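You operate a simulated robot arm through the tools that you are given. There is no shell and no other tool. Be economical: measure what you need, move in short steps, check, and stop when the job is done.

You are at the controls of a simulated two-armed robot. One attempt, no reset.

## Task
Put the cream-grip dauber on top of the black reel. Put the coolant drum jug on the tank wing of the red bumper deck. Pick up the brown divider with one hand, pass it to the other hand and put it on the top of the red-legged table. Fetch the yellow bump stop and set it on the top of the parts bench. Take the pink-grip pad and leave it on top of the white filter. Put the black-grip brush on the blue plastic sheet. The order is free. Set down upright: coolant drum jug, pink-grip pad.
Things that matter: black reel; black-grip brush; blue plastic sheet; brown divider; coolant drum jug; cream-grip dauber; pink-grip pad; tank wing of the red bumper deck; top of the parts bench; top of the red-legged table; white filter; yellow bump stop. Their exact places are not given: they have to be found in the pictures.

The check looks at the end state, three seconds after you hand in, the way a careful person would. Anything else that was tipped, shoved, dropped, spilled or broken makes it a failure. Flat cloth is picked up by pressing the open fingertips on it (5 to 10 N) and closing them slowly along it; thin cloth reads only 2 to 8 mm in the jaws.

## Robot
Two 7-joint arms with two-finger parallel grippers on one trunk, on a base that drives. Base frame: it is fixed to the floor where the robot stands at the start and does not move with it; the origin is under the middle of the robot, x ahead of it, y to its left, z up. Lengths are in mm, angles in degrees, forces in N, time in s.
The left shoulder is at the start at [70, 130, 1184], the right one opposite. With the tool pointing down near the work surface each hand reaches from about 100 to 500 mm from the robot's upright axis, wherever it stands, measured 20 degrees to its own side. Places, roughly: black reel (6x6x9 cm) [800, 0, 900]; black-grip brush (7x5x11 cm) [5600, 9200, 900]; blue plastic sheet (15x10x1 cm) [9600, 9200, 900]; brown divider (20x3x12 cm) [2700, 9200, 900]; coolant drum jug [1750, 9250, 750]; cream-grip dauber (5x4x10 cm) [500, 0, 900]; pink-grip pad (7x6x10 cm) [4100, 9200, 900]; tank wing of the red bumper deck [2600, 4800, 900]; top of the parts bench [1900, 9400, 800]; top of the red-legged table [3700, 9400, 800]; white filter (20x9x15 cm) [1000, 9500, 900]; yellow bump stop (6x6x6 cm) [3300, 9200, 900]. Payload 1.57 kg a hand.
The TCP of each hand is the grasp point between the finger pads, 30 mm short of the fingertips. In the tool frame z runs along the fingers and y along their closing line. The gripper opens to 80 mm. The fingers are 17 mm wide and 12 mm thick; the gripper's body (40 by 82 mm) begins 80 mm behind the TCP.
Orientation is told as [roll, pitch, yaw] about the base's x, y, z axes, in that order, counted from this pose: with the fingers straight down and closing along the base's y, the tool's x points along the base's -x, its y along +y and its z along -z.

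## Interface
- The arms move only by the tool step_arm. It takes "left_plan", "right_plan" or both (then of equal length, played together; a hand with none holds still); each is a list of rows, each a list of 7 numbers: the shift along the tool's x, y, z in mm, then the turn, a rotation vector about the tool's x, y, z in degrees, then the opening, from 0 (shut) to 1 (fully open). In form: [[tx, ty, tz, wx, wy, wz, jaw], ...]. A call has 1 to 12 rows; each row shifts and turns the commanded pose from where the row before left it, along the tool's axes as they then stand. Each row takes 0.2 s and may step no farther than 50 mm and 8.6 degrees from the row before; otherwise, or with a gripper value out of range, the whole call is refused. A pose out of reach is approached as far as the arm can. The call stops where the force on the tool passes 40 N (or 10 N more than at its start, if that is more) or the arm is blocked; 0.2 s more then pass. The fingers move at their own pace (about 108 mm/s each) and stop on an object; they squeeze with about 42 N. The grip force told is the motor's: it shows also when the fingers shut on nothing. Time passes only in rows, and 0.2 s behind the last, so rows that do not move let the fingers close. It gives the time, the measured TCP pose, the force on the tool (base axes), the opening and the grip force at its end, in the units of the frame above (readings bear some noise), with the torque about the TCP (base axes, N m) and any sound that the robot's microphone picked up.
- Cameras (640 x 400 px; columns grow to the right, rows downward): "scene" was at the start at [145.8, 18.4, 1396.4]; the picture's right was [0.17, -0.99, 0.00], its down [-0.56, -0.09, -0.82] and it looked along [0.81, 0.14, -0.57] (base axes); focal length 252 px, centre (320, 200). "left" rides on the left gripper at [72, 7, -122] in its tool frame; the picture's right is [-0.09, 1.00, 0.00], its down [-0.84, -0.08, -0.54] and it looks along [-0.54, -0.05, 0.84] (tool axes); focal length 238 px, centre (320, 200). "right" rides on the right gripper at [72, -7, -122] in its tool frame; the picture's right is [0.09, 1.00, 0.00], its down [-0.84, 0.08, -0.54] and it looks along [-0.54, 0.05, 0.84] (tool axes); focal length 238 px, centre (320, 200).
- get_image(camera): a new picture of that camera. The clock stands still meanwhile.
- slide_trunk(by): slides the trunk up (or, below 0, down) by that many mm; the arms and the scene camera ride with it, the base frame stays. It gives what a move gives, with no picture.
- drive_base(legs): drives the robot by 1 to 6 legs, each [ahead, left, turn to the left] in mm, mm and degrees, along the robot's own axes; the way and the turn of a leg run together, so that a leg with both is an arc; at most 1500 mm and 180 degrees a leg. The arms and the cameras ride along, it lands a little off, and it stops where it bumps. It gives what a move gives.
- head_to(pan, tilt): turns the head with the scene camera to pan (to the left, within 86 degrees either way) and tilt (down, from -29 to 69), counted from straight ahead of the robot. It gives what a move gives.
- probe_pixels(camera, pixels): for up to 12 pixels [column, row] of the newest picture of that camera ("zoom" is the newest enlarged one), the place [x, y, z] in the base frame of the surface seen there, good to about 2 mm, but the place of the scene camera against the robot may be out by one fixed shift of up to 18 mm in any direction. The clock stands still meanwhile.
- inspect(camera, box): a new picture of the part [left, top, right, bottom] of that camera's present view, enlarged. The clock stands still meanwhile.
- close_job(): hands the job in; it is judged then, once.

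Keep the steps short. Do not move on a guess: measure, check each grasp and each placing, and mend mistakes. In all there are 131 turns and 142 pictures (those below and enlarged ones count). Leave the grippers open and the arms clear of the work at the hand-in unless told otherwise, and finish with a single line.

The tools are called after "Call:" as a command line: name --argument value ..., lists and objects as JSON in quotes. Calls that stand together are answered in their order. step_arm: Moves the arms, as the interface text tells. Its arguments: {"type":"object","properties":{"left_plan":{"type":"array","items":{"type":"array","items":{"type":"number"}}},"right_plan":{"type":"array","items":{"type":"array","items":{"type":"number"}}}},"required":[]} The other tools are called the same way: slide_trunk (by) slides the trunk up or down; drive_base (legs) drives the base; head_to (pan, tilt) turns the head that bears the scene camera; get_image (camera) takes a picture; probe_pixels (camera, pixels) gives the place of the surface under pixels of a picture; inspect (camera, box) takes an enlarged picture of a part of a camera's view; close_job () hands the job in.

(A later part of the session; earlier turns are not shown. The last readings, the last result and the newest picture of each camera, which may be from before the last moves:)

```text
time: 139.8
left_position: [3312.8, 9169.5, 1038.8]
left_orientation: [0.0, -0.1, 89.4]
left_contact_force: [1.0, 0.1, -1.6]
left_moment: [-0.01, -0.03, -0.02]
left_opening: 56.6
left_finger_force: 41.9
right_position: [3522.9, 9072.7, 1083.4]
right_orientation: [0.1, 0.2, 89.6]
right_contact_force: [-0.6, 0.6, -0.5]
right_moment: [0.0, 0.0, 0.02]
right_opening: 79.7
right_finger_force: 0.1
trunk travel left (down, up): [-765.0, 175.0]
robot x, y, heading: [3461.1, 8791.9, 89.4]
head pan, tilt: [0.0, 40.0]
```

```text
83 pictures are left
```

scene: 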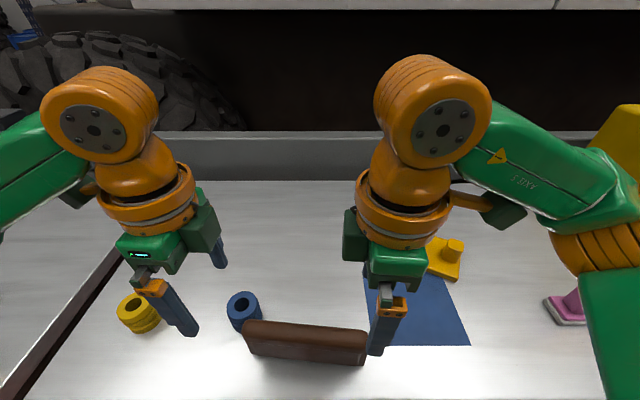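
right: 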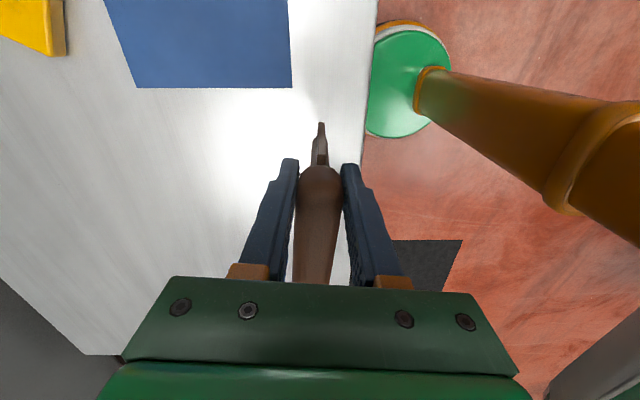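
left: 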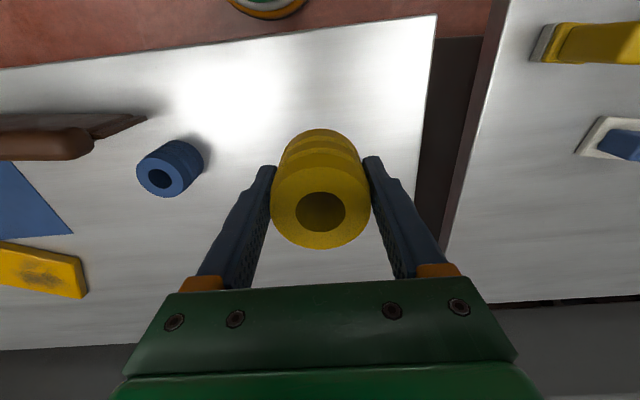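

Held. Now I move right ~525 mm to put the right hand near the pink-grip pad.

Call:
drive_base --legs '[[0, -525, 0.6]]'

Call:
get_image --camera "scene"

Call:
get_image --camera "right"

```text
time: 142.9
left_position: [3831.9, 9166.5, 1038.1]
left_orientation: [-0.1, 0.0, 90.5]
left_contact_force: [0.2, 0.3, -1.3]
left_moment: [0.01, -0.02, -0.02]
left_opening: 56.9
left_finger_force: 42.0
right_position: [4044.0, 9074.4, 1082.5]
right_orientation: [0.1, 0.0, 90.8]
right_contact_force: [-1.1, 0.3, -0.2]
right_moment: [-0.01, -0.02, 0.02]
right_opening: 80.0
right_finger_force: 0.1
trunk travel left (down, up): [-765.0, 175.0]
robot x, y, heading: [3986.8, 8786.5, 90.4]
head pan, tilt: [0.0, 40.0]
```

```text
82 pictures are left
```

scene: 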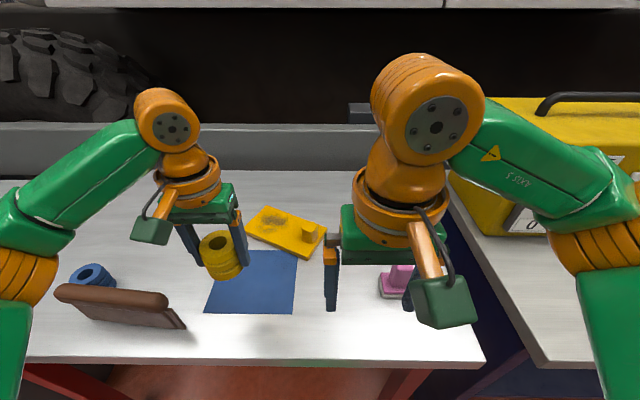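

```text
81 pictures are left
```

right: 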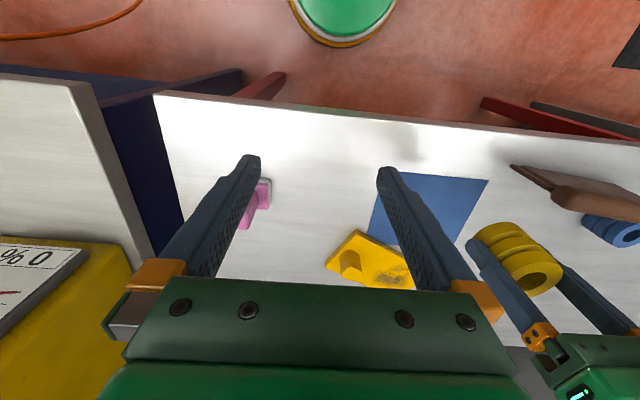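

The pad is at (258,200), behind a finger. I move the right hand 90 mm to +x and look again.

Call:
step_arm --right_plan '[[0, -45, 0, 0, 0, 0, 1], [0, -45, 0, 0, 0, 0, 1], [0, 0, 0, 0, 0, 0, 1]]'

Call:
get_image --camera "right"

Call:
inspect --camera "right" --box '[270, 140, 390, 240]'

```text
time: 143.7
left_position: [3831.2, 9166.9, 1037.2]
left_orientation: [-0.1, -0.2, 90.5]
left_contact_force: [-0.6, 0.8, -1.5]
left_moment: [-0.04, -0.01, 0.01]
left_opening: 56.7
left_finger_force: 42.3
right_position: [4135.5, 9074.9, 1085.9]
right_orientation: [0.0, 0.0, 90.7]
right_contact_force: [0.6, 0.0, -0.9]
right_moment: [-0.02, 0.0, 0.01]
right_opening: 80.0
right_finger_force: 0.0
trunk travel left (down, up): [-765.0, 175.0]
robot x, y, heading: [3992.6, 8785.6, 90.6]
head pan, tilt: [0.0, 40.0]
```

```text
80 pictures are left
```

right: 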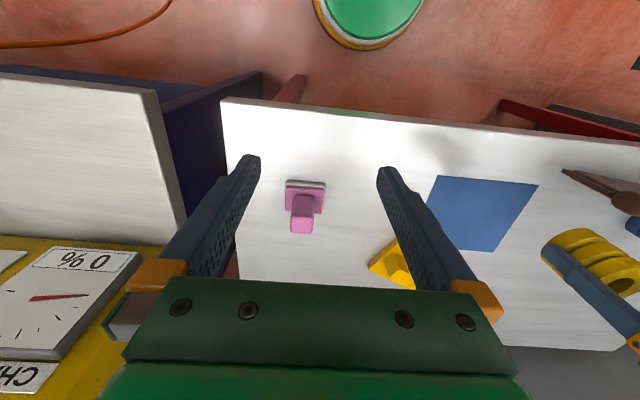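

```text
4.00 times, centred on (330, 190) of right
```

zoom: 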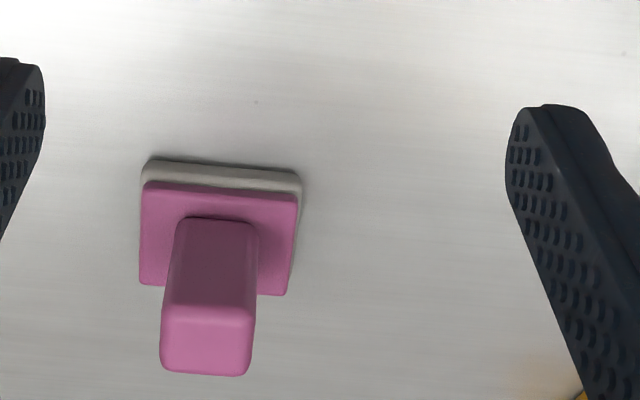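

Call:
probe_pixels --camera "right" --pixels '[[301, 226], [294, 226], [310, 227], [301, 222], [302, 231], [289, 195], [320, 198], [305, 182], [260, 140], [300, 205]]'

```text
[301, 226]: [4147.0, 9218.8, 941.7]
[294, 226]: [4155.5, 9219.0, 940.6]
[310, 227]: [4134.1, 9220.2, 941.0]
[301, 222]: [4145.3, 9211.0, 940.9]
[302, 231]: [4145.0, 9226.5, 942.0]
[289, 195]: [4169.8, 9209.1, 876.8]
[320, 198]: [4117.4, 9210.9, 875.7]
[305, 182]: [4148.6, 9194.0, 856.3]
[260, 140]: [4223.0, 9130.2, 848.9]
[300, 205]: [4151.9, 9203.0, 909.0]
```

Post centre ≈ (4146,9218), top z 941, plate top 876. I go over it at z 985.

Call:
step_arm --right_plan '[[-36, -3, 25, 0, 0, 0, 1], [-36, -3, 25, 0, 0, 0, 1], [-36, -3, 25, 0, 0, 0, 1], [-35, -3, 26, 0, 0, 0, 1], [0, 0, 0, 0, 0, 0, 1]]'

Call:
get_image --camera "right"

```text
time: 144.9
left_position: [3831.9, 9167.0, 1038.5]
left_orientation: [-0.1, -0.1, 90.5]
left_contact_force: [-0.2, 0.3, -1.8]
left_moment: [0.0, 0.02, 0.02]
left_opening: 57.0
left_finger_force: 42.0
right_position: [4146.8, 9218.8, 985.1]
right_orientation: [0.0, 0.1, 90.9]
right_contact_force: [-0.7, 0.6, -0.9]
right_moment: [0.01, 0.03, -0.01]
right_opening: 79.9
right_finger_force: 0.0
trunk travel left (down, up): [-765.0, 175.0]
robot x, y, heading: [3990.8, 8785.6, 90.8]
head pan, tilt: [0.0, 40.0]
```

```text
78 pictures are left
```

right: 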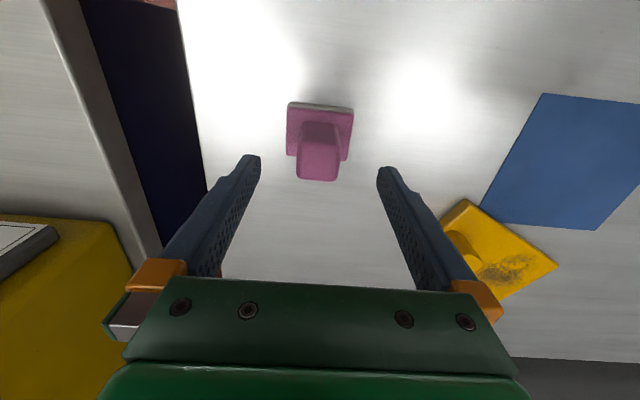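

Centred on the post. Down 71 mm and close, then lift.

Call:
step_arm --right_plan '[[0, 0, 24, 0, 0, 0, 1], [0, 0, 24, 0, 0, 0, 1], [0, 0, 23, 0, 0, 0, 1], [0, 0, 0, 0, 0, 0, 1], [0, 0, 0, 0, 0, 0, 0], [0, 0, 0, 0, 0, 0, 0], [0, 0, 0, 0, 0, 0, 0], [0, 0, 0, 0, 0, 0, 0]]'

Call:
step_arm --right_plan '[[0, 0, -30, 0, 0, 0, 0], [10, 0, -40, 0, 0, 0, 0], [20, 0, -40, 0, 0, 0, 0], [20, 0, -40, 0, 0, 0, 0], [0, 0, 0, 0, 0, 0, 0]]'

Call:
get_image --camera "right"

```text
time: 146.7
left_position: [3832.3, 9165.7, 1038.2]
left_orientation: [0.0, -0.1, 90.5]
left_contact_force: [0.6, -0.3, -1.8]
left_moment: [-0.01, -0.01, 0.06]
left_opening: 57.1
left_finger_force: 42.1
right_position: [4147.9, 9218.7, 911.9]
right_orientation: [-0.1, 0.2, 90.8]
right_contact_force: [-0.4, 0.5, -0.5]
right_moment: [0.02, 0.0, 0.02]
right_opening: 33.4
right_finger_force: 41.1
trunk travel left (down, up): [-765.0, 175.0]
robot x, y, heading: [3990.4, 8790.1, 91.1]
head pan, tilt: [0.0, 40.0]
```

```text
time: 147.9
left_position: [3832.5, 9167.7, 1038.0]
left_orientation: [-0.2, -0.1, 90.4]
left_contact_force: [-0.4, -0.6, -2.2]
left_moment: [-0.03, 0.01, 0.02]
left_opening: 56.9
left_finger_force: 42.2
right_position: [4148.0, 9169.1, 1063.5]
right_orientation: [0.0, 0.1, 90.6]
right_contact_force: [0.2, -0.7, -0.7]
right_moment: [0.02, 0.02, -0.05]
right_opening: 33.5
right_finger_force: 41.9
trunk travel left (down, up): [-765.0, 175.0]
robot x, y, heading: [3992.3, 8787.8, 90.9]
head pan, tilt: [0.0, 40.0]
```

```text
77 pictures are left
```

right: 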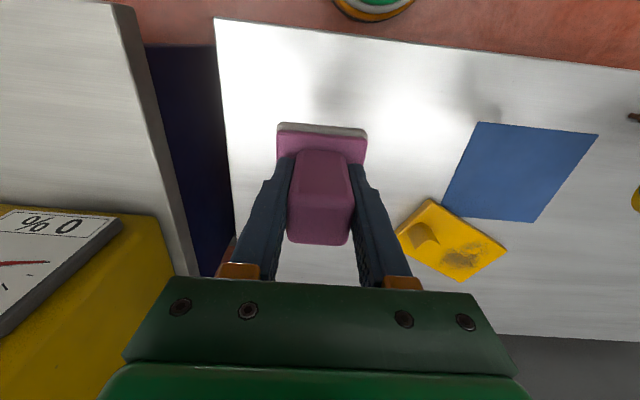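

Held (33 mm); pad bottom ~63 mm below TCP. Next: yellow stop onto the parts bench at the divider's former spot (2690,9200). I back off 180, go left 1142, and check.

Call:
drive_base --legs '[[-180, 0, -0.8], [0, 1142, 0], [150, 0, 0]]'

Call:
get_image --camera "scene"

Call:
get_image --camera "left"

```text
time: 155.7
left_position: [2733.8, 9155.5, 1038.2]
left_orientation: [-0.1, -0.3, 88.1]
left_contact_force: [0.1, 0.1, -1.6]
left_moment: [0.0, 0.01, 0.01]
left_opening: 57.1
left_finger_force: 42.2
right_position: [3049.6, 9144.1, 1065.3]
right_orientation: [0.1, -0.1, 88.3]
right_contact_force: [-0.3, 0.1, -1.6]
right_moment: [-0.01, 0.01, 0.01]
right_opening: 33.5
right_finger_force: 40.7
trunk travel left (down, up): [-765.0, 175.0]
robot x, y, heading: [2879.2, 8771.0, 88.5]
head pan, tilt: [0.0, 40.0]
```

```text
76 pictures are left
```

scene: 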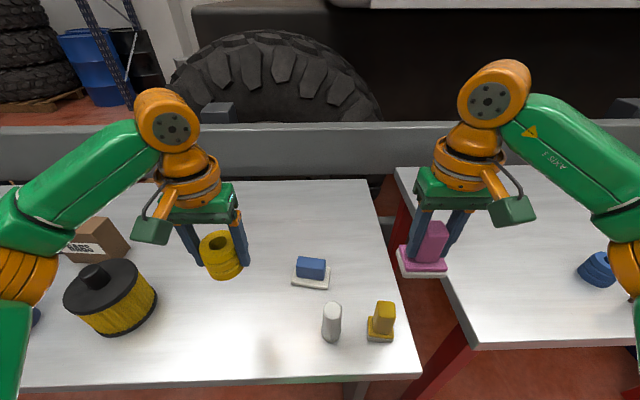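

```text
75 pictures are left
```

left: 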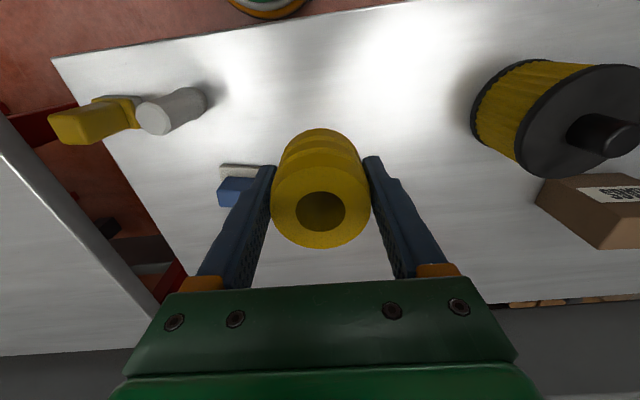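

The spot around (2690,9170) is free. I move over and down to ~12 mm above the bench.

Call:
step_arm --left_plan '[[-3, 9, 38, 0, 0, 0, 0], [-3, 9, 38, 0, 0, 0, 0], [-3, 9, 38, 0, 0, 0, 0], [-3, 9, 38, 0, 0, 0, 0], [-3, 8, 37, 0, 0, 0, 0], [0, 0, 0, 0, 0, 0, 0]]'

Call:
step_arm --left_plan '[[0, 0, 6, 0, 0, 0, 0], [0, 0, 3, 0, 0, 0, 0], [0, 0, 2, 0, 0, 0, 0], [0, 0, 0, 0, 0, 0, 0]]'

Call:
get_image --camera "scene"

```text
time: 157.1
left_position: [2689.3, 9171.9, 850.3]
left_orientation: [0.0, -0.1, 88.1]
left_contact_force: [0.8, -0.1, -0.8]
left_moment: [0.01, -0.01, -0.04]
left_opening: 56.9
left_finger_force: 42.6
right_position: [3049.7, 9145.0, 1063.7]
right_orientation: [0.1, 0.1, 88.3]
right_contact_force: [-0.6, 0.0, -0.1]
right_moment: [0.0, 0.02, 0.04]
right_opening: 33.5
right_finger_force: 41.1
trunk travel left (down, up): [-765.0, 175.0]
robot x, y, heading: [2874.3, 8771.5, 88.3]
head pan, tilt: [0.0, 40.0]
```

```text
time: 158.1
left_position: [2690.7, 9173.7, 838.1]
left_orientation: [0.0, -0.1, 88.1]
left_contact_force: [-0.3, 0.5, -1.6]
left_moment: [-0.02, -0.01, 0.02]
left_opening: 57.0
left_finger_force: 42.2
right_position: [3049.7, 9145.3, 1063.8]
right_orientation: [0.0, 0.1, 88.3]
right_contact_force: [0.1, -0.1, -1.2]
right_moment: [0.01, 0.02, 0.0]
right_opening: 33.4
right_finger_force: 41.3
trunk travel left (down, up): [-765.0, 175.0]
robot x, y, heading: [2876.1, 8769.2, 88.2]
head pan, tilt: [0.0, 40.0]
```

```text
74 pictures are left
```

scene: 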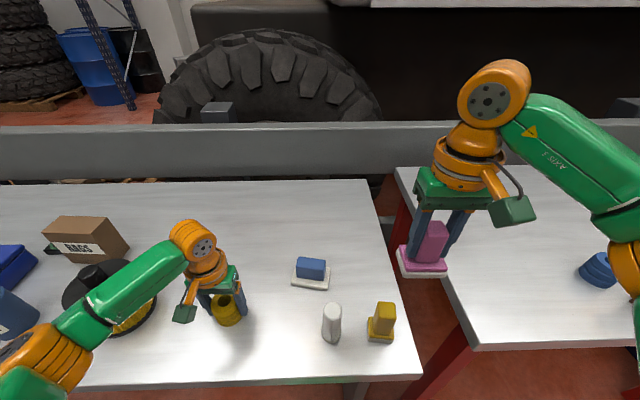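

Call:
step_arm --left_plan '[[0, 0, 2, 0, 0, 0, 0], [0, 0, 1, 0, 0, 0, 0], [0, 0, 0, 0, 0, 0, 0]]'

```text
time: 158.8
left_position: [2690.3, 9172.7, 838.9]
left_orientation: [0.0, -0.4, 88.0]
left_contact_force: [-7.2, 11.7, 27.2]
left_moment: [-0.3, 0.32, -0.15]
left_opening: 57.1
left_finger_force: 42.3
right_position: [3049.2, 9144.0, 1065.5]
right_orientation: [0.1, 0.0, 88.4]
right_contact_force: [-0.5, -0.1, -0.8]
right_moment: [0.03, -0.01, 0.0]
right_opening: 33.5
right_finger_force: 41.2
trunk travel left (down, up): [-765.0, 175.0]
robot x, y, heading: [2874.8, 8770.3, 88.6]
head pan, tilt: [0.0, 40.0]
```

Contact with the bench (27 N). I ease up 1 mm, open, and rise.

Call:
step_arm --left_plan '[[0, 0, -1, 0, 0, 0, 0], [0, 0, 0, 0, 0, 0, 0.85], [0, 0, 0, 0, 0, 0, 1], [0, 0, 0, 0, 0, 0, 1], [0, 0, -30, 0, 0, 0, 1], [0, 0, -45, 0, 0, 0, 1], [0, 0, -45, 0, 0, 0, 1], [0, 0, -45, 0, 0, 0, 1], [0, 0, -45, 0, 0, 0, 1]]'

Call:
get_image --camera "scene"

```text
time: 160.8
left_position: [2691.7, 9169.2, 1045.0]
left_orientation: [-0.1, 0.0, 88.1]
left_contact_force: [0.5, 0.0, 0.3]
left_moment: [0.0, 0.01, 0.04]
left_opening: 79.8
left_finger_force: 0.1
right_position: [3049.9, 9143.0, 1062.9]
right_orientation: [0.1, -0.1, 88.3]
right_contact_force: [0.2, -1.4, -0.6]
right_moment: [-0.01, 0.03, 0.0]
right_opening: 33.4
right_finger_force: 40.8
trunk travel left (down, up): [-765.0, 175.0]
robot x, y, heading: [2876.9, 8769.3, 88.5]
head pan, tilt: [0.0, 40.0]
```

```text
73 pictures are left
```

scene: 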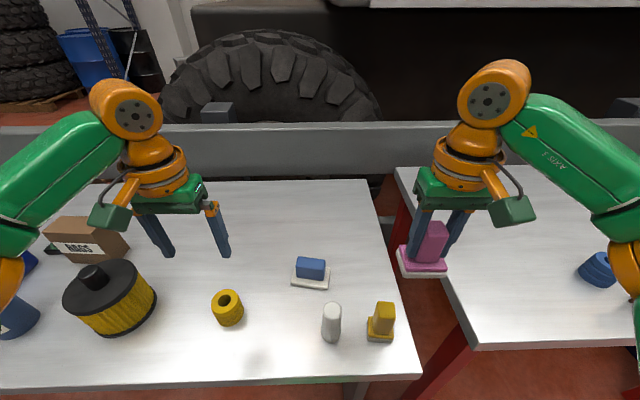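

The stop stands on the bench. Now to the white filter near x 1000: back off and drive left.

Call:
drive_base --legs '[[-220, 0, 1.5], [0, 1000, 0], [0, 930, 0]]'

Call:
head_to --pan 0 --tilt 32

Call:
get_image --camera "scene"

```text
time: 171.7
left_position: [757.2, 8938.5, 1044.1]
left_orientation: [0.0, -0.1, 90.0]
left_contact_force: [0.0, -0.3, 0.5]
left_moment: [-0.01, -0.03, -0.01]
left_opening: 80.3
left_finger_force: 0.0
right_position: [1116.8, 8927.3, 1063.5]
right_orientation: [0.1, 0.1, 90.1]
right_contact_force: [0.4, -0.1, -1.1]
right_moment: [-0.02, 0.02, 0.0]
right_opening: 33.7
right_finger_force: 41.2
trunk travel left (down, up): [-765.0, 175.0]
robot x, y, heading: [956.1, 8545.3, 90.1]
head pan, tilt: [0.0, 40.0]
```

```text
time: 172.4
left_position: [757.1, 8938.6, 1043.8]
left_orientation: [-0.1, -0.1, 90.1]
left_contact_force: [-0.2, 0.0, 0.9]
left_moment: [-0.04, 0.01, 0.03]
left_opening: 79.8
left_finger_force: 0.1
right_position: [1117.0, 8926.1, 1063.4]
right_orientation: [0.1, 0.1, 90.2]
right_contact_force: [0.2, 0.6, -1.7]
right_moment: [-0.01, -0.01, -0.03]
right_opening: 33.8
right_finger_force: 41.3
trunk travel left (down, up): [-765.0, 175.0]
robot x, y, heading: [955.3, 8548.4, 90.2]
head pan, tilt: [0.0, 32.0]
```

```text
72 pictures are left
```

scene: 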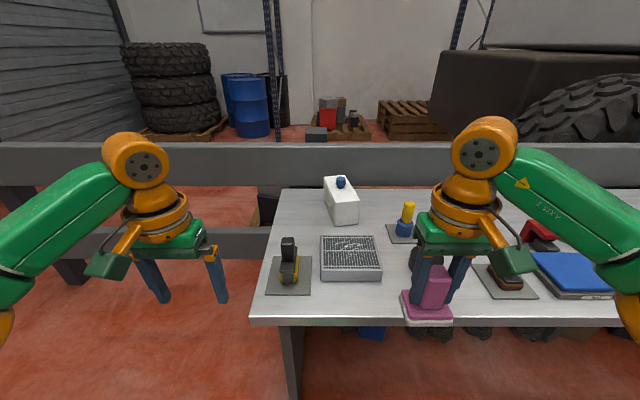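

The white box with a blue knob at (341,205) fits "white filter 20x9x15"; I enlarge and probe it, the bench end and the guard rail.

Call:
inspect --camera "scene" --box '[260, 160, 420, 310]'

Call:
probe_pixels --camera "scene" --pixels '[[343, 210], [327, 182], [355, 206], [348, 216], [332, 215], [341, 182], [255, 318], [283, 192], [120, 160], [215, 240], [70, 280], [288, 270]]'

```text
2.67 times, centred on (340, 235) of scene
```

zoom: 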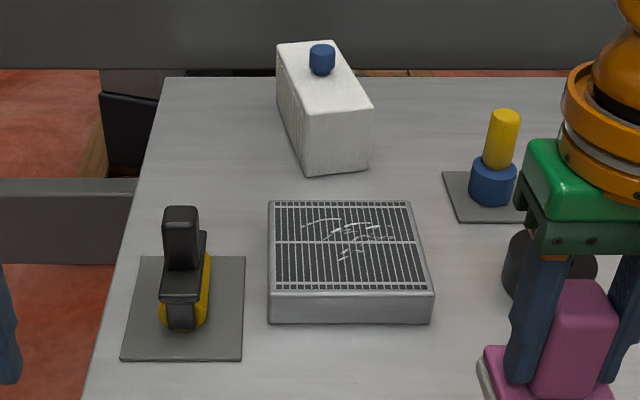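

```text
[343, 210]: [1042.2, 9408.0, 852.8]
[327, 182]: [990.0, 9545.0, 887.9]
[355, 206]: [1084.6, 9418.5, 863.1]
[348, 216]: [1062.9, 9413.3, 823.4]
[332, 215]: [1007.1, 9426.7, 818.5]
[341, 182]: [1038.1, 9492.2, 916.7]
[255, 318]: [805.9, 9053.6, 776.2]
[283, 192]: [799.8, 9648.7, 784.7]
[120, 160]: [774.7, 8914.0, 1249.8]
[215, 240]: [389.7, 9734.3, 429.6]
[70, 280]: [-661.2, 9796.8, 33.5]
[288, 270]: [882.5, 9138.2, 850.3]
```

The box's front face is y≈9410 and top ≈904; from the front it's too far. I'll approach from the bench's left end with heading ~40°. First I tuck the left hand back and up, move left 360, and turn right 50°.

Call:
step_arm --left_plan '[[40, 0, -20, 0, 0, 0, 1], [40, 0, -20, 0, 0, 0, 1], [40, 0, -20, 0, 0, 0, 1], [30, 0, -20, 0, 0, 0, 1]]'

Call:
drive_base --legs '[[0, 360, 0], [0, 0, -50]]'

Call:
get_image --camera "scene"

```text
time: 173.4
left_position: [755.3, 8789.0, 1125.7]
left_orientation: [0.0, -0.2, 90.0]
left_contact_force: [0.0, 0.7, -0.6]
left_moment: [-0.01, 0.02, 0.0]
left_opening: 80.1
left_finger_force: 0.1
right_position: [1116.7, 8925.7, 1063.2]
right_orientation: [0.1, 0.0, 90.2]
right_contact_force: [1.0, 0.1, -0.8]
right_moment: [0.04, 0.04, 0.01]
right_opening: 33.6
right_finger_force: 41.6
trunk travel left (down, up): [-765.0, 175.0]
robot x, y, heading: [958.3, 8544.7, 90.3]
head pan, tilt: [0.0, 32.0]
```

```text
time: 176.0
left_position: [412.9, 8792.9, 1125.0]
left_orientation: [0.1, 0.0, 89.8]
left_contact_force: [-0.1, -0.7, 0.4]
left_moment: [0.01, 0.03, -0.01]
left_opening: 80.2
left_finger_force: 0.0
right_position: [773.3, 8926.3, 1063.1]
right_orientation: [0.1, 0.1, 90.0]
right_contact_force: [0.3, 0.5, -0.9]
right_moment: [0.02, 0.0, 0.0]
right_opening: 33.5
right_finger_force: 41.4
trunk travel left (down, up): [-765.0, 175.0]
robot x, y, heading: [610.8, 8548.3, 90.1]
head pan, tilt: [0.0, 32.0]
stopped in leg 2: the robot was blocked; the commanded pose is now the measured one
```

```text
70 pictures are left
```

scene: 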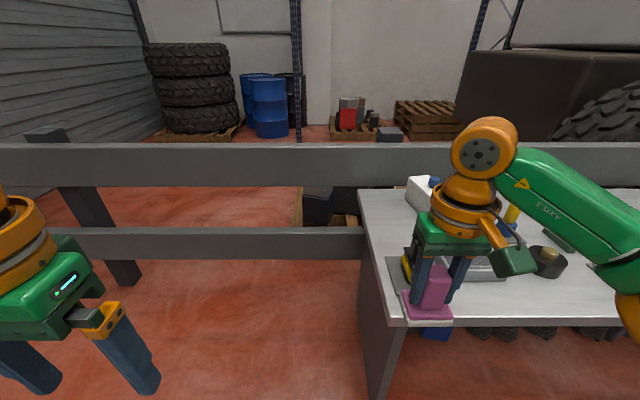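

Turning was blocked at once. I look left for what is near.

Call:
head_to --pan 80 --tilt 40

Call:
get_image --camera "scene"

Call:
probe_pixels --camera "scene" --pixels '[[320, 100], [320, 150], [320, 200], [320, 250], [200, 200], [450, 150], [450, 250], [150, 150]]'

```text
time: 177.5
left_position: [412.1, 8792.2, 1125.0]
left_orientation: [0.1, -0.1, 89.8]
left_contact_force: [0.2, 0.0, -0.5]
left_moment: [-0.02, 0.01, -0.02]
left_opening: 80.0
left_finger_force: 0.1
right_position: [772.1, 8927.1, 1062.4]
right_orientation: [0.0, 0.1, 90.0]
right_contact_force: [-0.6, -0.4, -0.1]
right_moment: [0.02, 0.02, 0.01]
right_opening: 33.8
right_finger_force: 41.1
trunk travel left (down, up): [-765.0, 175.0]
robot x, y, heading: [609.4, 8547.6, 90.0]
head pan, tilt: [80.0, 40.0]
```

```text
69 pictures are left
```

scene: 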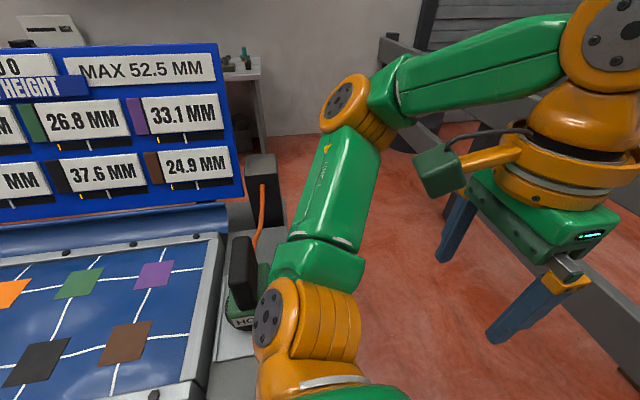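

```text
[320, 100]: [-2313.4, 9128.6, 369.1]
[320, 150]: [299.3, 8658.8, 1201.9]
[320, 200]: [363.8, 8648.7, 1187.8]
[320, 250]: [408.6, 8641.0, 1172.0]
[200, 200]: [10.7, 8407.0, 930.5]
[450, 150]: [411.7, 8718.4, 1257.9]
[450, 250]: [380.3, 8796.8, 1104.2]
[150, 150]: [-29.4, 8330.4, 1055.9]
```

A stand with a screen is close on the left (x≲250, y≲8500). I go back right 200 first, then turn, then move around the bench corner.

Call:
drive_base --legs '[[0, -200, 0], [0, 0, -50]]'

Call:
get_image --camera "scene"

```text
time: 181.4
left_position: [870.5, 8857.6, 1125.3]
left_orientation: [0.0, 0.0, 40.1]
left_contact_force: [-0.4, 0.0, -0.3]
left_moment: [0.0, -0.01, 0.02]
left_opening: 79.7
left_finger_force: 0.1
right_position: [1205.3, 8669.1, 1063.4]
right_orientation: [0.1, 0.0, 40.3]
right_contact_force: [-0.1, -0.7, -0.6]
right_moment: [-0.02, 0.02, 0.01]
right_opening: 33.7
right_finger_force: 41.2
trunk travel left (down, up): [-765.0, 175.0]
robot x, y, heading: [809.1, 8548.6, 40.1]
head pan, tilt: [80.0, 40.0]
```

```text
68 pictures are left
```

scene: 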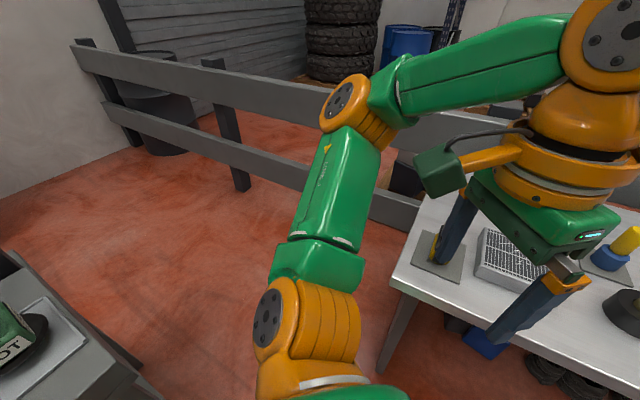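

I probe the stand's near corner and the rail.

Call:
probe_pixels --camera "scene" --pixels '[[130, 365], [50, 290], [20, 262], [240, 190], [225, 100], [440, 130], [390, 190], [393, 275], [425, 210], [160, 300], [300, 180]]'

```text
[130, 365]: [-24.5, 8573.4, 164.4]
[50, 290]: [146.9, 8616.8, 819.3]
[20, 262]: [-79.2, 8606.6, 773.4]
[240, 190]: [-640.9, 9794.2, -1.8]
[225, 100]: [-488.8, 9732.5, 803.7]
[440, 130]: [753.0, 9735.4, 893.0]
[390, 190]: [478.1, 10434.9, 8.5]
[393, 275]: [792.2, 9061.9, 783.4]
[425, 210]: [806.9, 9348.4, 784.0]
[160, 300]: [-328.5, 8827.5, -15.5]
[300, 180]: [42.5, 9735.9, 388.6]
```

The stand's corner is near (200,8615). I pass between it and the bench corner.

Call:
drive_base --legs '[[43, 501, 0], [272, 195, 0]]'

Call:
head_to --pan -10 --tilt 50

Call:
get_image --camera "scene"

Call:
get_image --camera "right"

```text
time: 186.2
left_position: [652.9, 9607.2, 1126.7]
left_orientation: [0.0, -0.3, 39.2]
left_contact_force: [0.1, 0.2, -0.4]
left_moment: [0.01, -0.03, 0.0]
left_opening: 80.0
left_finger_force: 0.1
right_position: [984.3, 9415.2, 1063.2]
right_orientation: [0.1, 0.1, 39.5]
right_contact_force: [0.3, -0.1, -1.3]
right_moment: [0.01, 0.02, 0.01]
right_opening: 33.5
right_finger_force: 41.1
trunk travel left (down, up): [-765.0, 175.0]
robot x, y, heading: [591.0, 9300.8, 39.4]
head pan, tilt: [80.0, 40.0]
```

```text
time: 187.9
left_position: [651.7, 9609.3, 1124.2]
left_orientation: [0.0, 0.0, 39.2]
left_contact_force: [-0.2, -0.7, 0.1]
left_moment: [-0.01, 0.0, 0.0]
left_opening: 80.0
left_finger_force: 0.1
right_position: [983.5, 9416.1, 1062.5]
right_orientation: [0.0, 0.2, 39.3]
right_contact_force: [-0.1, 0.0, -1.3]
right_moment: [0.03, 0.01, 0.01]
right_opening: 33.6
right_finger_force: 40.8
trunk travel left (down, up): [-765.0, 175.0]
robot x, y, heading: [587.4, 9305.0, 39.3]
head pan, tilt: [-10.0, 50.0]
```

```text
67 pictures are left
```

scene: 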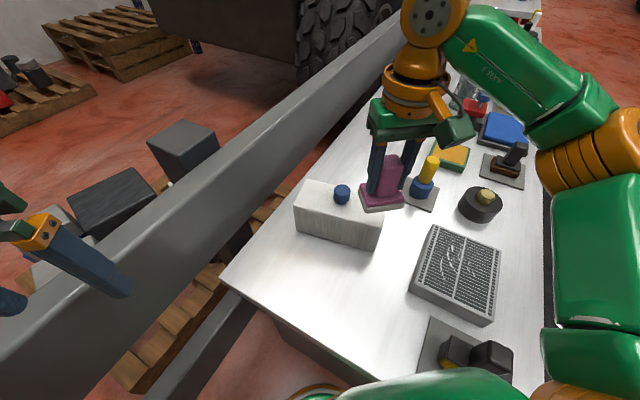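

```text
66 pictures are left
```

right: 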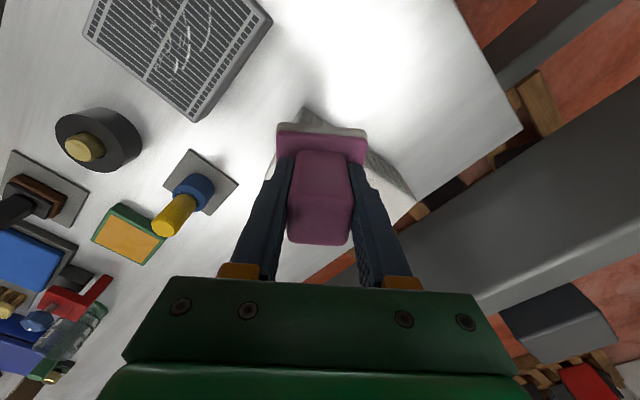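

I probe the white box's top in the scene view and common points in both cameras to calibrate.

Call:
inspect --camera "scene" --box '[280, 140, 440, 260]'

Call:
probe_pixels --camera "scene" --pixels '[[298, 202], [312, 184], [375, 222], [342, 210], [342, 190], [340, 240], [378, 240], [360, 214], [486, 196], [432, 164], [330, 190]]'

Call:
probe_pixels --camera "right" --pixels '[[84, 148], [165, 224], [385, 185], [305, 112], [395, 190], [375, 165], [280, 165], [450, 130]]'

Call:
get_image --camera "left"

```text
3.33 times, centred on (360, 200) of scene
```

zoom: 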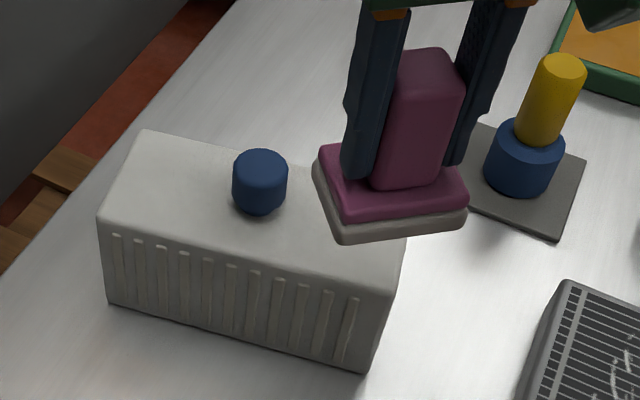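

```text
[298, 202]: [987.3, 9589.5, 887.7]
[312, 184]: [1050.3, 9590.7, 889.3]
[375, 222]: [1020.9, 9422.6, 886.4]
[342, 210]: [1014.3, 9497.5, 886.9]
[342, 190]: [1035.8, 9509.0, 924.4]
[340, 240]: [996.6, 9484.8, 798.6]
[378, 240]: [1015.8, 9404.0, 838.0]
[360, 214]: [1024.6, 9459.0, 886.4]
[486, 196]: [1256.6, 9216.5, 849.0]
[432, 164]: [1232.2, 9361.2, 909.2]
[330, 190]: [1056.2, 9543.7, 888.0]
```

```text
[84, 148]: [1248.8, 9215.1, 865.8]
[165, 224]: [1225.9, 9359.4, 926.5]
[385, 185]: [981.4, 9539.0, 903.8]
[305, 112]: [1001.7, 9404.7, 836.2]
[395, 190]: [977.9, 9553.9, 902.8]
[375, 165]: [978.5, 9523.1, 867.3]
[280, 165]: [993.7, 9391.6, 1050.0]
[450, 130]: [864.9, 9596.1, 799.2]
```

```text
64 pictures are left
```

left: 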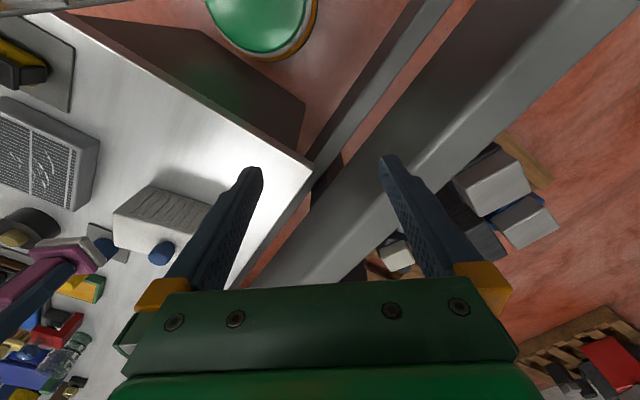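

Calibrated: box top z≈904, front-left corner (1008,9402), back-left (980,9588), knob centre ≈ (1034,9501); box axis leans 8.5°. Pad goes on the front part at about (1042,9446). I turn the wrist to yaw 8.5 and move over at z 1020.

Call:
step_arm --right_plan '[[0, 0, 0, 0, 0, 7.7, 0], [0, 0, 0, 0, 0, 7.7, 0], [0, 0, 0, 0, 0, 7.7, 0], [0, 0, 0, 0, 0, 7.7, 0], [-31, 10.5, 21, 0, 0, 0, 0], [-31, 10.5, 21, 0, 0, 0, 0], [0, 0, 0, 0, 0, 0, 0]]'

Call:
inspect --camera "scene" --box '[280, 140, 440, 260]'

Call:
get_image --camera "right"

```text
time: 189.5
left_position: [650.3, 9609.5, 1125.5]
left_orientation: [0.0, -0.1, 39.2]
left_contact_force: [0.1, 0.2, 0.2]
left_moment: [-0.01, 0.02, 0.0]
left_opening: 79.8
left_finger_force: 0.0
right_position: [1042.0, 9444.5, 1021.3]
right_orientation: [0.0, 0.0, 8.5]
right_contact_force: [-1.8, -0.3, -1.4]
right_moment: [0.02, 0.01, -0.02]
right_opening: 33.5
right_finger_force: 41.4
trunk travel left (down, up): [-765.0, 175.0]
robot x, y, heading: [587.3, 9299.7, 39.1]
head pan, tilt: [-10.0, 50.0]
```

```text
3.33 times, centred on (360, 200) of scene
```

zoom: 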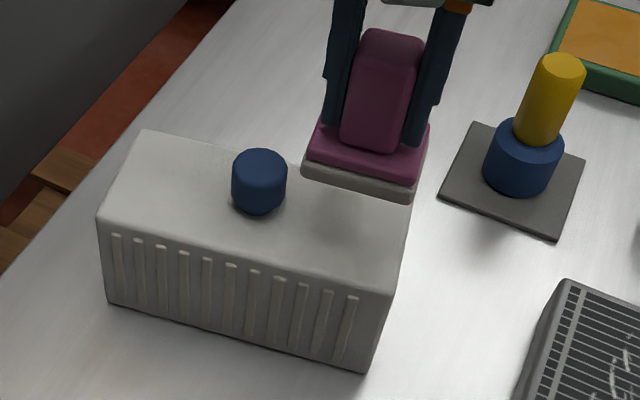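

```text
62 pictures are left
```

right: 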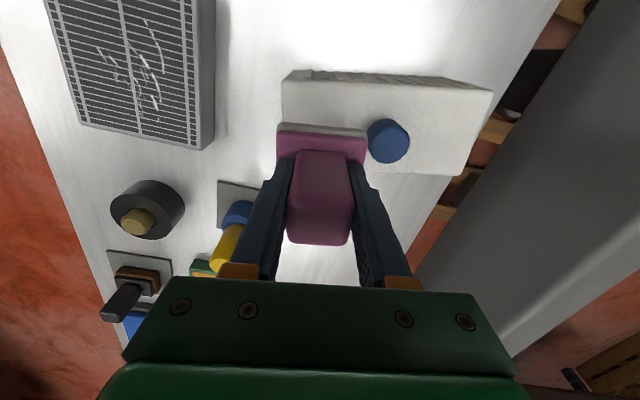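

I probe the box's top corners and knob in this clear wrist view.

Call:
probe_pixels --camera "right" --pixels '[[286, 88], [290, 120], [485, 100], [465, 170], [390, 145], [372, 140], [407, 146], [270, 150], [286, 80], [283, 115]]'

```text
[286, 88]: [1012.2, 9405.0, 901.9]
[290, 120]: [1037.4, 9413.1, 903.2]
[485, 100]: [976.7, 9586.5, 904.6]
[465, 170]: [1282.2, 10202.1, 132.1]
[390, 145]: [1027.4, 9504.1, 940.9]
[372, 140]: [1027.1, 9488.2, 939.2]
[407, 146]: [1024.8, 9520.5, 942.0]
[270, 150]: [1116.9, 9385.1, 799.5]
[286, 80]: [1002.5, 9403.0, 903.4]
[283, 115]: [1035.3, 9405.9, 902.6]
```

Fine adjust x by −5 mm and lower to z≈974.

Call:
step_arm --right_plan '[[5, 0, 16, 0, 0, 0, 0], [0, 0, 16, 0, 0, 0, 0], [0, 0, 14, 0, 0, 0, 0], [0, 0, 0, 0, 0, 0, 0]]'

Call:
step_arm --right_plan '[[0, 0, 2, 0, 0, 0, 0], [0, 0, 2, 0, 0, 0, 0], [0, 0, 1.5, 0, 0, 0, 0], [0, 0, 0, 0, 0, 0, 0]]'

Call:
inspect --camera "scene" --box '[280, 140, 440, 260]'

```text
time: 190.5
left_position: [650.8, 9609.6, 1125.2]
left_orientation: [0.0, -0.1, 39.2]
left_contact_force: [0.7, 0.3, 0.2]
left_moment: [0.02, 0.01, 0.01]
left_opening: 80.0
left_finger_force: 0.1
right_position: [1038.7, 9444.5, 974.9]
right_orientation: [0.0, 0.2, 8.6]
right_contact_force: [0.4, 0.0, -0.8]
right_moment: [0.0, 0.02, 0.0]
right_opening: 33.6
right_finger_force: 41.3
trunk travel left (down, up): [-765.0, 175.0]
robot x, y, heading: [592.2, 9301.8, 39.6]
head pan, tilt: [-10.0, 50.0]
```

```text
time: 191.5
left_position: [651.1, 9610.1, 1125.3]
left_orientation: [0.0, -0.1, 39.2]
left_contact_force: [-0.1, -0.6, -0.1]
left_moment: [0.03, 0.0, 0.01]
left_opening: 80.0
left_finger_force: 0.0
right_position: [1037.6, 9445.9, 969.4]
right_orientation: [0.0, 0.1, 8.7]
right_contact_force: [-0.5, -0.8, -1.5]
right_moment: [0.0, -0.01, -0.02]
right_opening: 33.6
right_finger_force: 41.1
trunk travel left (down, up): [-765.0, 175.0]
robot x, y, heading: [587.8, 9303.9, 39.2]
head pan, tilt: [-10.0, 50.0]
```

```text
3.33 times, centred on (360, 200) of scene
```

zoom: 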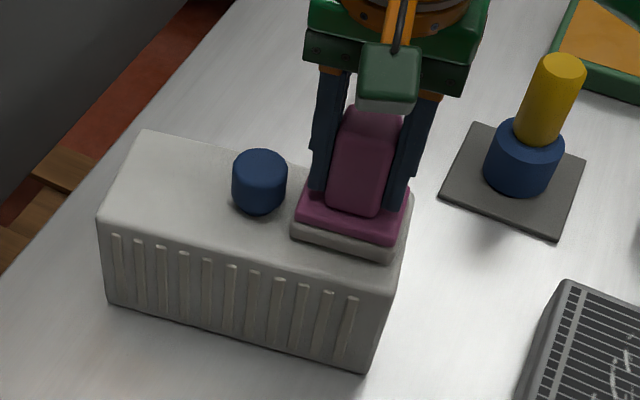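

Nicely inside the top. 2–3 mm more until contact.

Call:
step_arm --right_plan '[[0, 0, 1.5, 0, 0, 0, 0], [0, 0, 1, 0, 0, 0, 0], [0, 0, 0, 0, 0, 0, 0]]'

```text
time: 192.3
left_position: [651.0, 9609.6, 1124.5]
left_orientation: [0.0, -0.2, 39.3]
left_contact_force: [-0.1, -0.4, 0.3]
left_moment: [0.02, -0.03, 0.01]
left_opening: 79.8
left_finger_force: 0.1
right_position: [1037.8, 9445.8, 966.0]
right_orientation: [-0.1, 0.1, 8.6]
right_contact_force: [-0.4, 0.0, -1.4]
right_moment: [-0.03, -0.03, 0.0]
right_opening: 33.5
right_finger_force: 40.7
trunk travel left (down, up): [-765.0, 175.0]
robot x, y, heading: [591.3, 9301.9, 39.1]
head pan, tilt: [-10.0, 50.0]
```

Call:
step_arm --right_plan '[[0, 0, 1.5, 0, 0, 0, 0], [0, 0, 0, 0, 0, 0, 0]]'

```text
time: 192.9
left_position: [649.3, 9608.5, 1125.4]
left_orientation: [0.0, -0.2, 39.3]
left_contact_force: [0.5, 0.5, -0.6]
left_moment: [0.0, -0.03, -0.03]
left_opening: 80.1
left_finger_force: 0.1
right_position: [1034.9, 9444.9, 966.9]
right_orientation: [0.1, 0.0, 8.4]
right_contact_force: [7.1, 1.1, 18.0]
right_moment: [-0.3, -0.19, 0.07]
right_opening: 33.5
right_finger_force: 41.8
trunk travel left (down, up): [-765.0, 175.0]
robot x, y, heading: [591.1, 9304.2, 39.1]
head pan, tilt: [-10.0, 50.0]
```

Contact (18 N). I open to 46 mm only (knob side finger) and lift straight up.

Call:
step_arm --right_plan '[[0, 0, 0, 0, 0, 0, 0.5], [0, 0, 0, 0, 0, 0, 0.57], [0, 0, 0, 0, 0, 0, 0.57], [0, 0, -25, 0, 0, 0, 0.57], [0, 0, -40, 0, 0, 0, 0.57], [0, 0, -40, 0, 0, 0, 0.57], [0, 0, -40, 0, 0, 0, 1]]'

Call:
get_image --camera "scene"

```text
time: 194.5
left_position: [649.9, 9611.1, 1125.1]
left_orientation: [-0.1, -0.1, 39.2]
left_contact_force: [-1.4, 0.3, 0.5]
left_moment: [0.0, -0.05, 0.03]
left_opening: 80.1
left_finger_force: 0.0
right_position: [1035.5, 9446.4, 1109.4]
right_orientation: [0.0, 0.0, 8.6]
right_contact_force: [-0.4, -0.8, 0.1]
right_moment: [-0.01, -0.02, -0.02]
right_opening: 80.1
right_finger_force: 0.1
trunk travel left (down, up): [-765.0, 175.0]
robot x, y, heading: [590.7, 9300.4, 39.5]
head pan, tilt: [-10.0, 50.0]
```

```text
60 pictures are left
```

scene: 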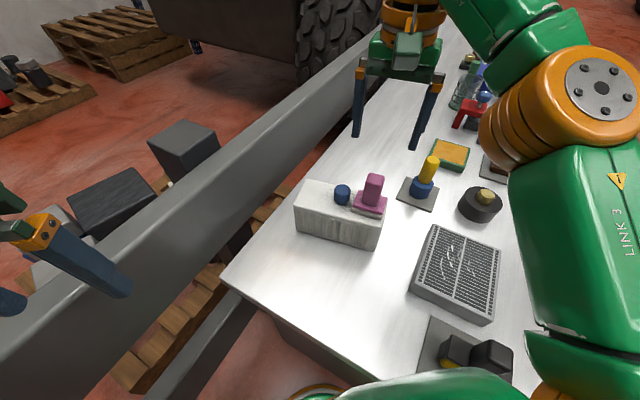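

The pad stands on the filter. I retrace the path, turn back to face the bench, and go towards the jug near x 1790; meanwhile the right wrist turns back.

Call:
drive_base --legs '[[-272, -195, 0], [-43, -501, 0], [0, 0, 50.5], [0, -890, 0]]'

Call:
step_arm --right_plan '[[20, 0, 0, 0, 0, -7.7, 1], [20, 0, 0, 0, 0, -7.7, 1], [20, 0, 0, 0, 0, -7.7, 1], [0, 0, 0, 0, 0, -7.7, 1]]'

Call:
head_to --pan -5 --tilt 35

Call:
get_image --camera "scene"

```text
time: 205.8
left_position: [1449.9, 8812.8, 1124.0]
left_orientation: [-0.1, -0.1, 90.3]
left_contact_force: [0.5, 0.6, 0.2]
left_moment: [-0.01, -0.01, 0.01]
left_opening: 80.1
left_finger_force: 0.1
right_position: [1819.0, 9011.0, 1110.2]
right_orientation: [0.0, 0.0, 59.7]
right_contact_force: [-0.8, 0.1, 0.1]
right_moment: [0.03, 0.01, -0.01]
right_opening: 79.9
right_finger_force: 0.0
trunk travel left (down, up): [-765.0, 175.0]
robot x, y, heading: [1646.9, 8568.7, 90.6]
head pan, tilt: [-10.0, 50.0]
```

```text
time: 206.8
left_position: [1450.7, 8812.0, 1125.2]
left_orientation: [0.0, -0.1, 90.3]
left_contact_force: [0.1, -0.3, 0.2]
left_moment: [-0.03, -0.01, 0.02]
left_opening: 80.1
left_finger_force: 0.1
right_position: [1796.2, 8954.7, 1109.5]
right_orientation: [0.1, 0.0, 90.6]
right_contact_force: [0.2, -0.3, -0.5]
right_moment: [-0.01, 0.01, 0.02]
right_opening: 79.8
right_finger_force: 0.1
trunk travel left (down, up): [-765.0, 175.0]
robot x, y, heading: [1649.3, 8572.9, 90.6]
head pan, tilt: [-10.0, 50.0]
```

```text
time: 207.5
left_position: [1449.2, 8812.8, 1124.9]
left_orientation: [0.0, -0.1, 90.2]
left_contact_force: [0.4, -0.3, 0.5]
left_moment: [0.04, 0.02, 0.02]
left_opening: 80.2
left_finger_force: 0.1
right_position: [1796.9, 8954.2, 1110.0]
right_orientation: [-0.1, 0.0, 90.4]
right_contact_force: [-0.8, 0.1, 0.1]
right_moment: [0.0, 0.01, 0.01]
right_opening: 79.7
right_finger_force: 0.1
trunk travel left (down, up): [-765.0, 175.0]
robot x, y, heading: [1650.4, 8570.7, 90.6]
head pan, tilt: [-5.0, 35.0]
```

```text
59 pictures are left
```

scene: 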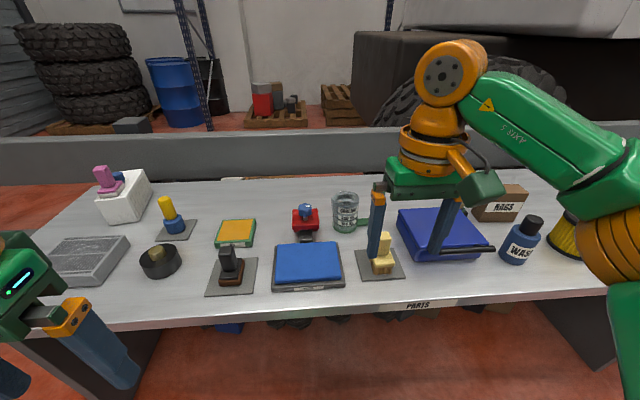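

The graduated COOLANT jug is at (345,210) with its green handle behind the finger. I drive ahead 275 and right 60 to bring the right hand near it.

Call:
drive_base --legs '[[275, -60, -0.6]]'

Call:
get_image --camera "right"

Call:
get_image --camera "scene"

```text
time: 209.5
left_position: [1509.7, 9089.7, 1126.4]
left_orientation: [-0.2, -0.3, 89.9]
left_contact_force: [-0.4, 0.4, -0.4]
left_moment: [-0.01, -0.04, -0.02]
left_opening: 80.1
left_finger_force: 0.1
right_position: [1857.7, 9229.5, 1110.9]
right_orientation: [-0.1, -0.1, 90.0]
right_contact_force: [0.3, 0.1, 0.1]
right_moment: [0.02, 0.0, 0.0]
right_opening: 80.0
right_finger_force: 0.0
trunk travel left (down, up): [-765.0, 175.0]
robot x, y, heading: [1707.8, 8849.7, 89.9]
head pan, tilt: [-5.0, 35.0]
```

```text
58 pictures are left
```

right: 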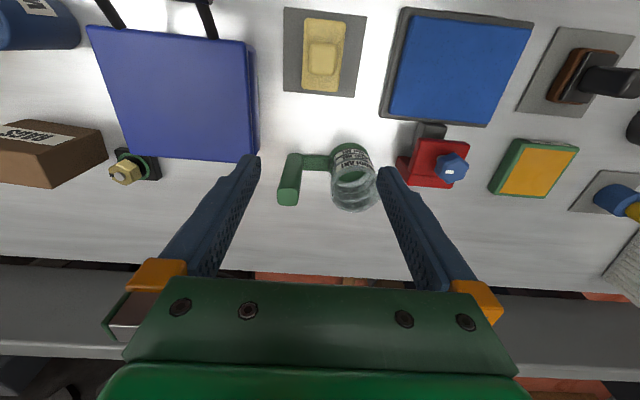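

```text
57 pictures are left
```

scene: 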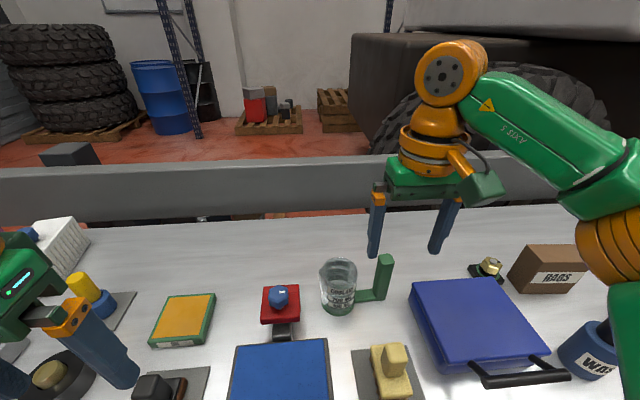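

Call:
inspect --camera "right" --box '[260, 130, 400, 220]'

Call:
probe_pixels --camera "right" --pixels '[[288, 197], [281, 196], [295, 196], [288, 190], [291, 170], [315, 163], [350, 178], [354, 152], [352, 195], [300, 157], [347, 205], [355, 170]]'

```text
4.44 times, centred on (330, 175) of right
```

zoom: 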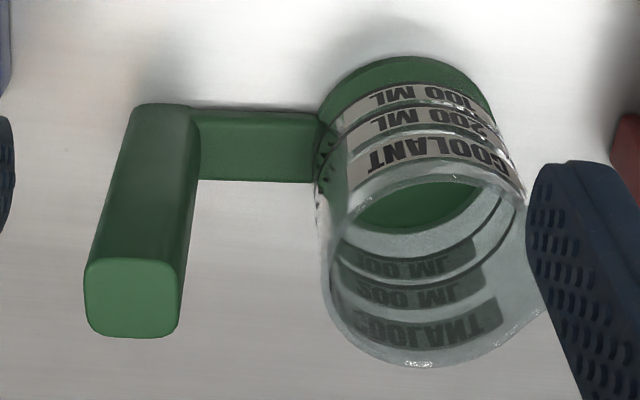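

```text
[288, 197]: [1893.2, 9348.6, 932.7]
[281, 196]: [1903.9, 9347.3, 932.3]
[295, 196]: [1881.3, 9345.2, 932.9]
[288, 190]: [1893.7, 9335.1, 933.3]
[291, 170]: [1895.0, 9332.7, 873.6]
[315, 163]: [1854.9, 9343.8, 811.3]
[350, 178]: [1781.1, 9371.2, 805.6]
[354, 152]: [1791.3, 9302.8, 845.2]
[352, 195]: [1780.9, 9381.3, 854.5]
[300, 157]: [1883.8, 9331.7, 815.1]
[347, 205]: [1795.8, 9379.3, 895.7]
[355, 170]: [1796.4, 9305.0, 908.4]
```

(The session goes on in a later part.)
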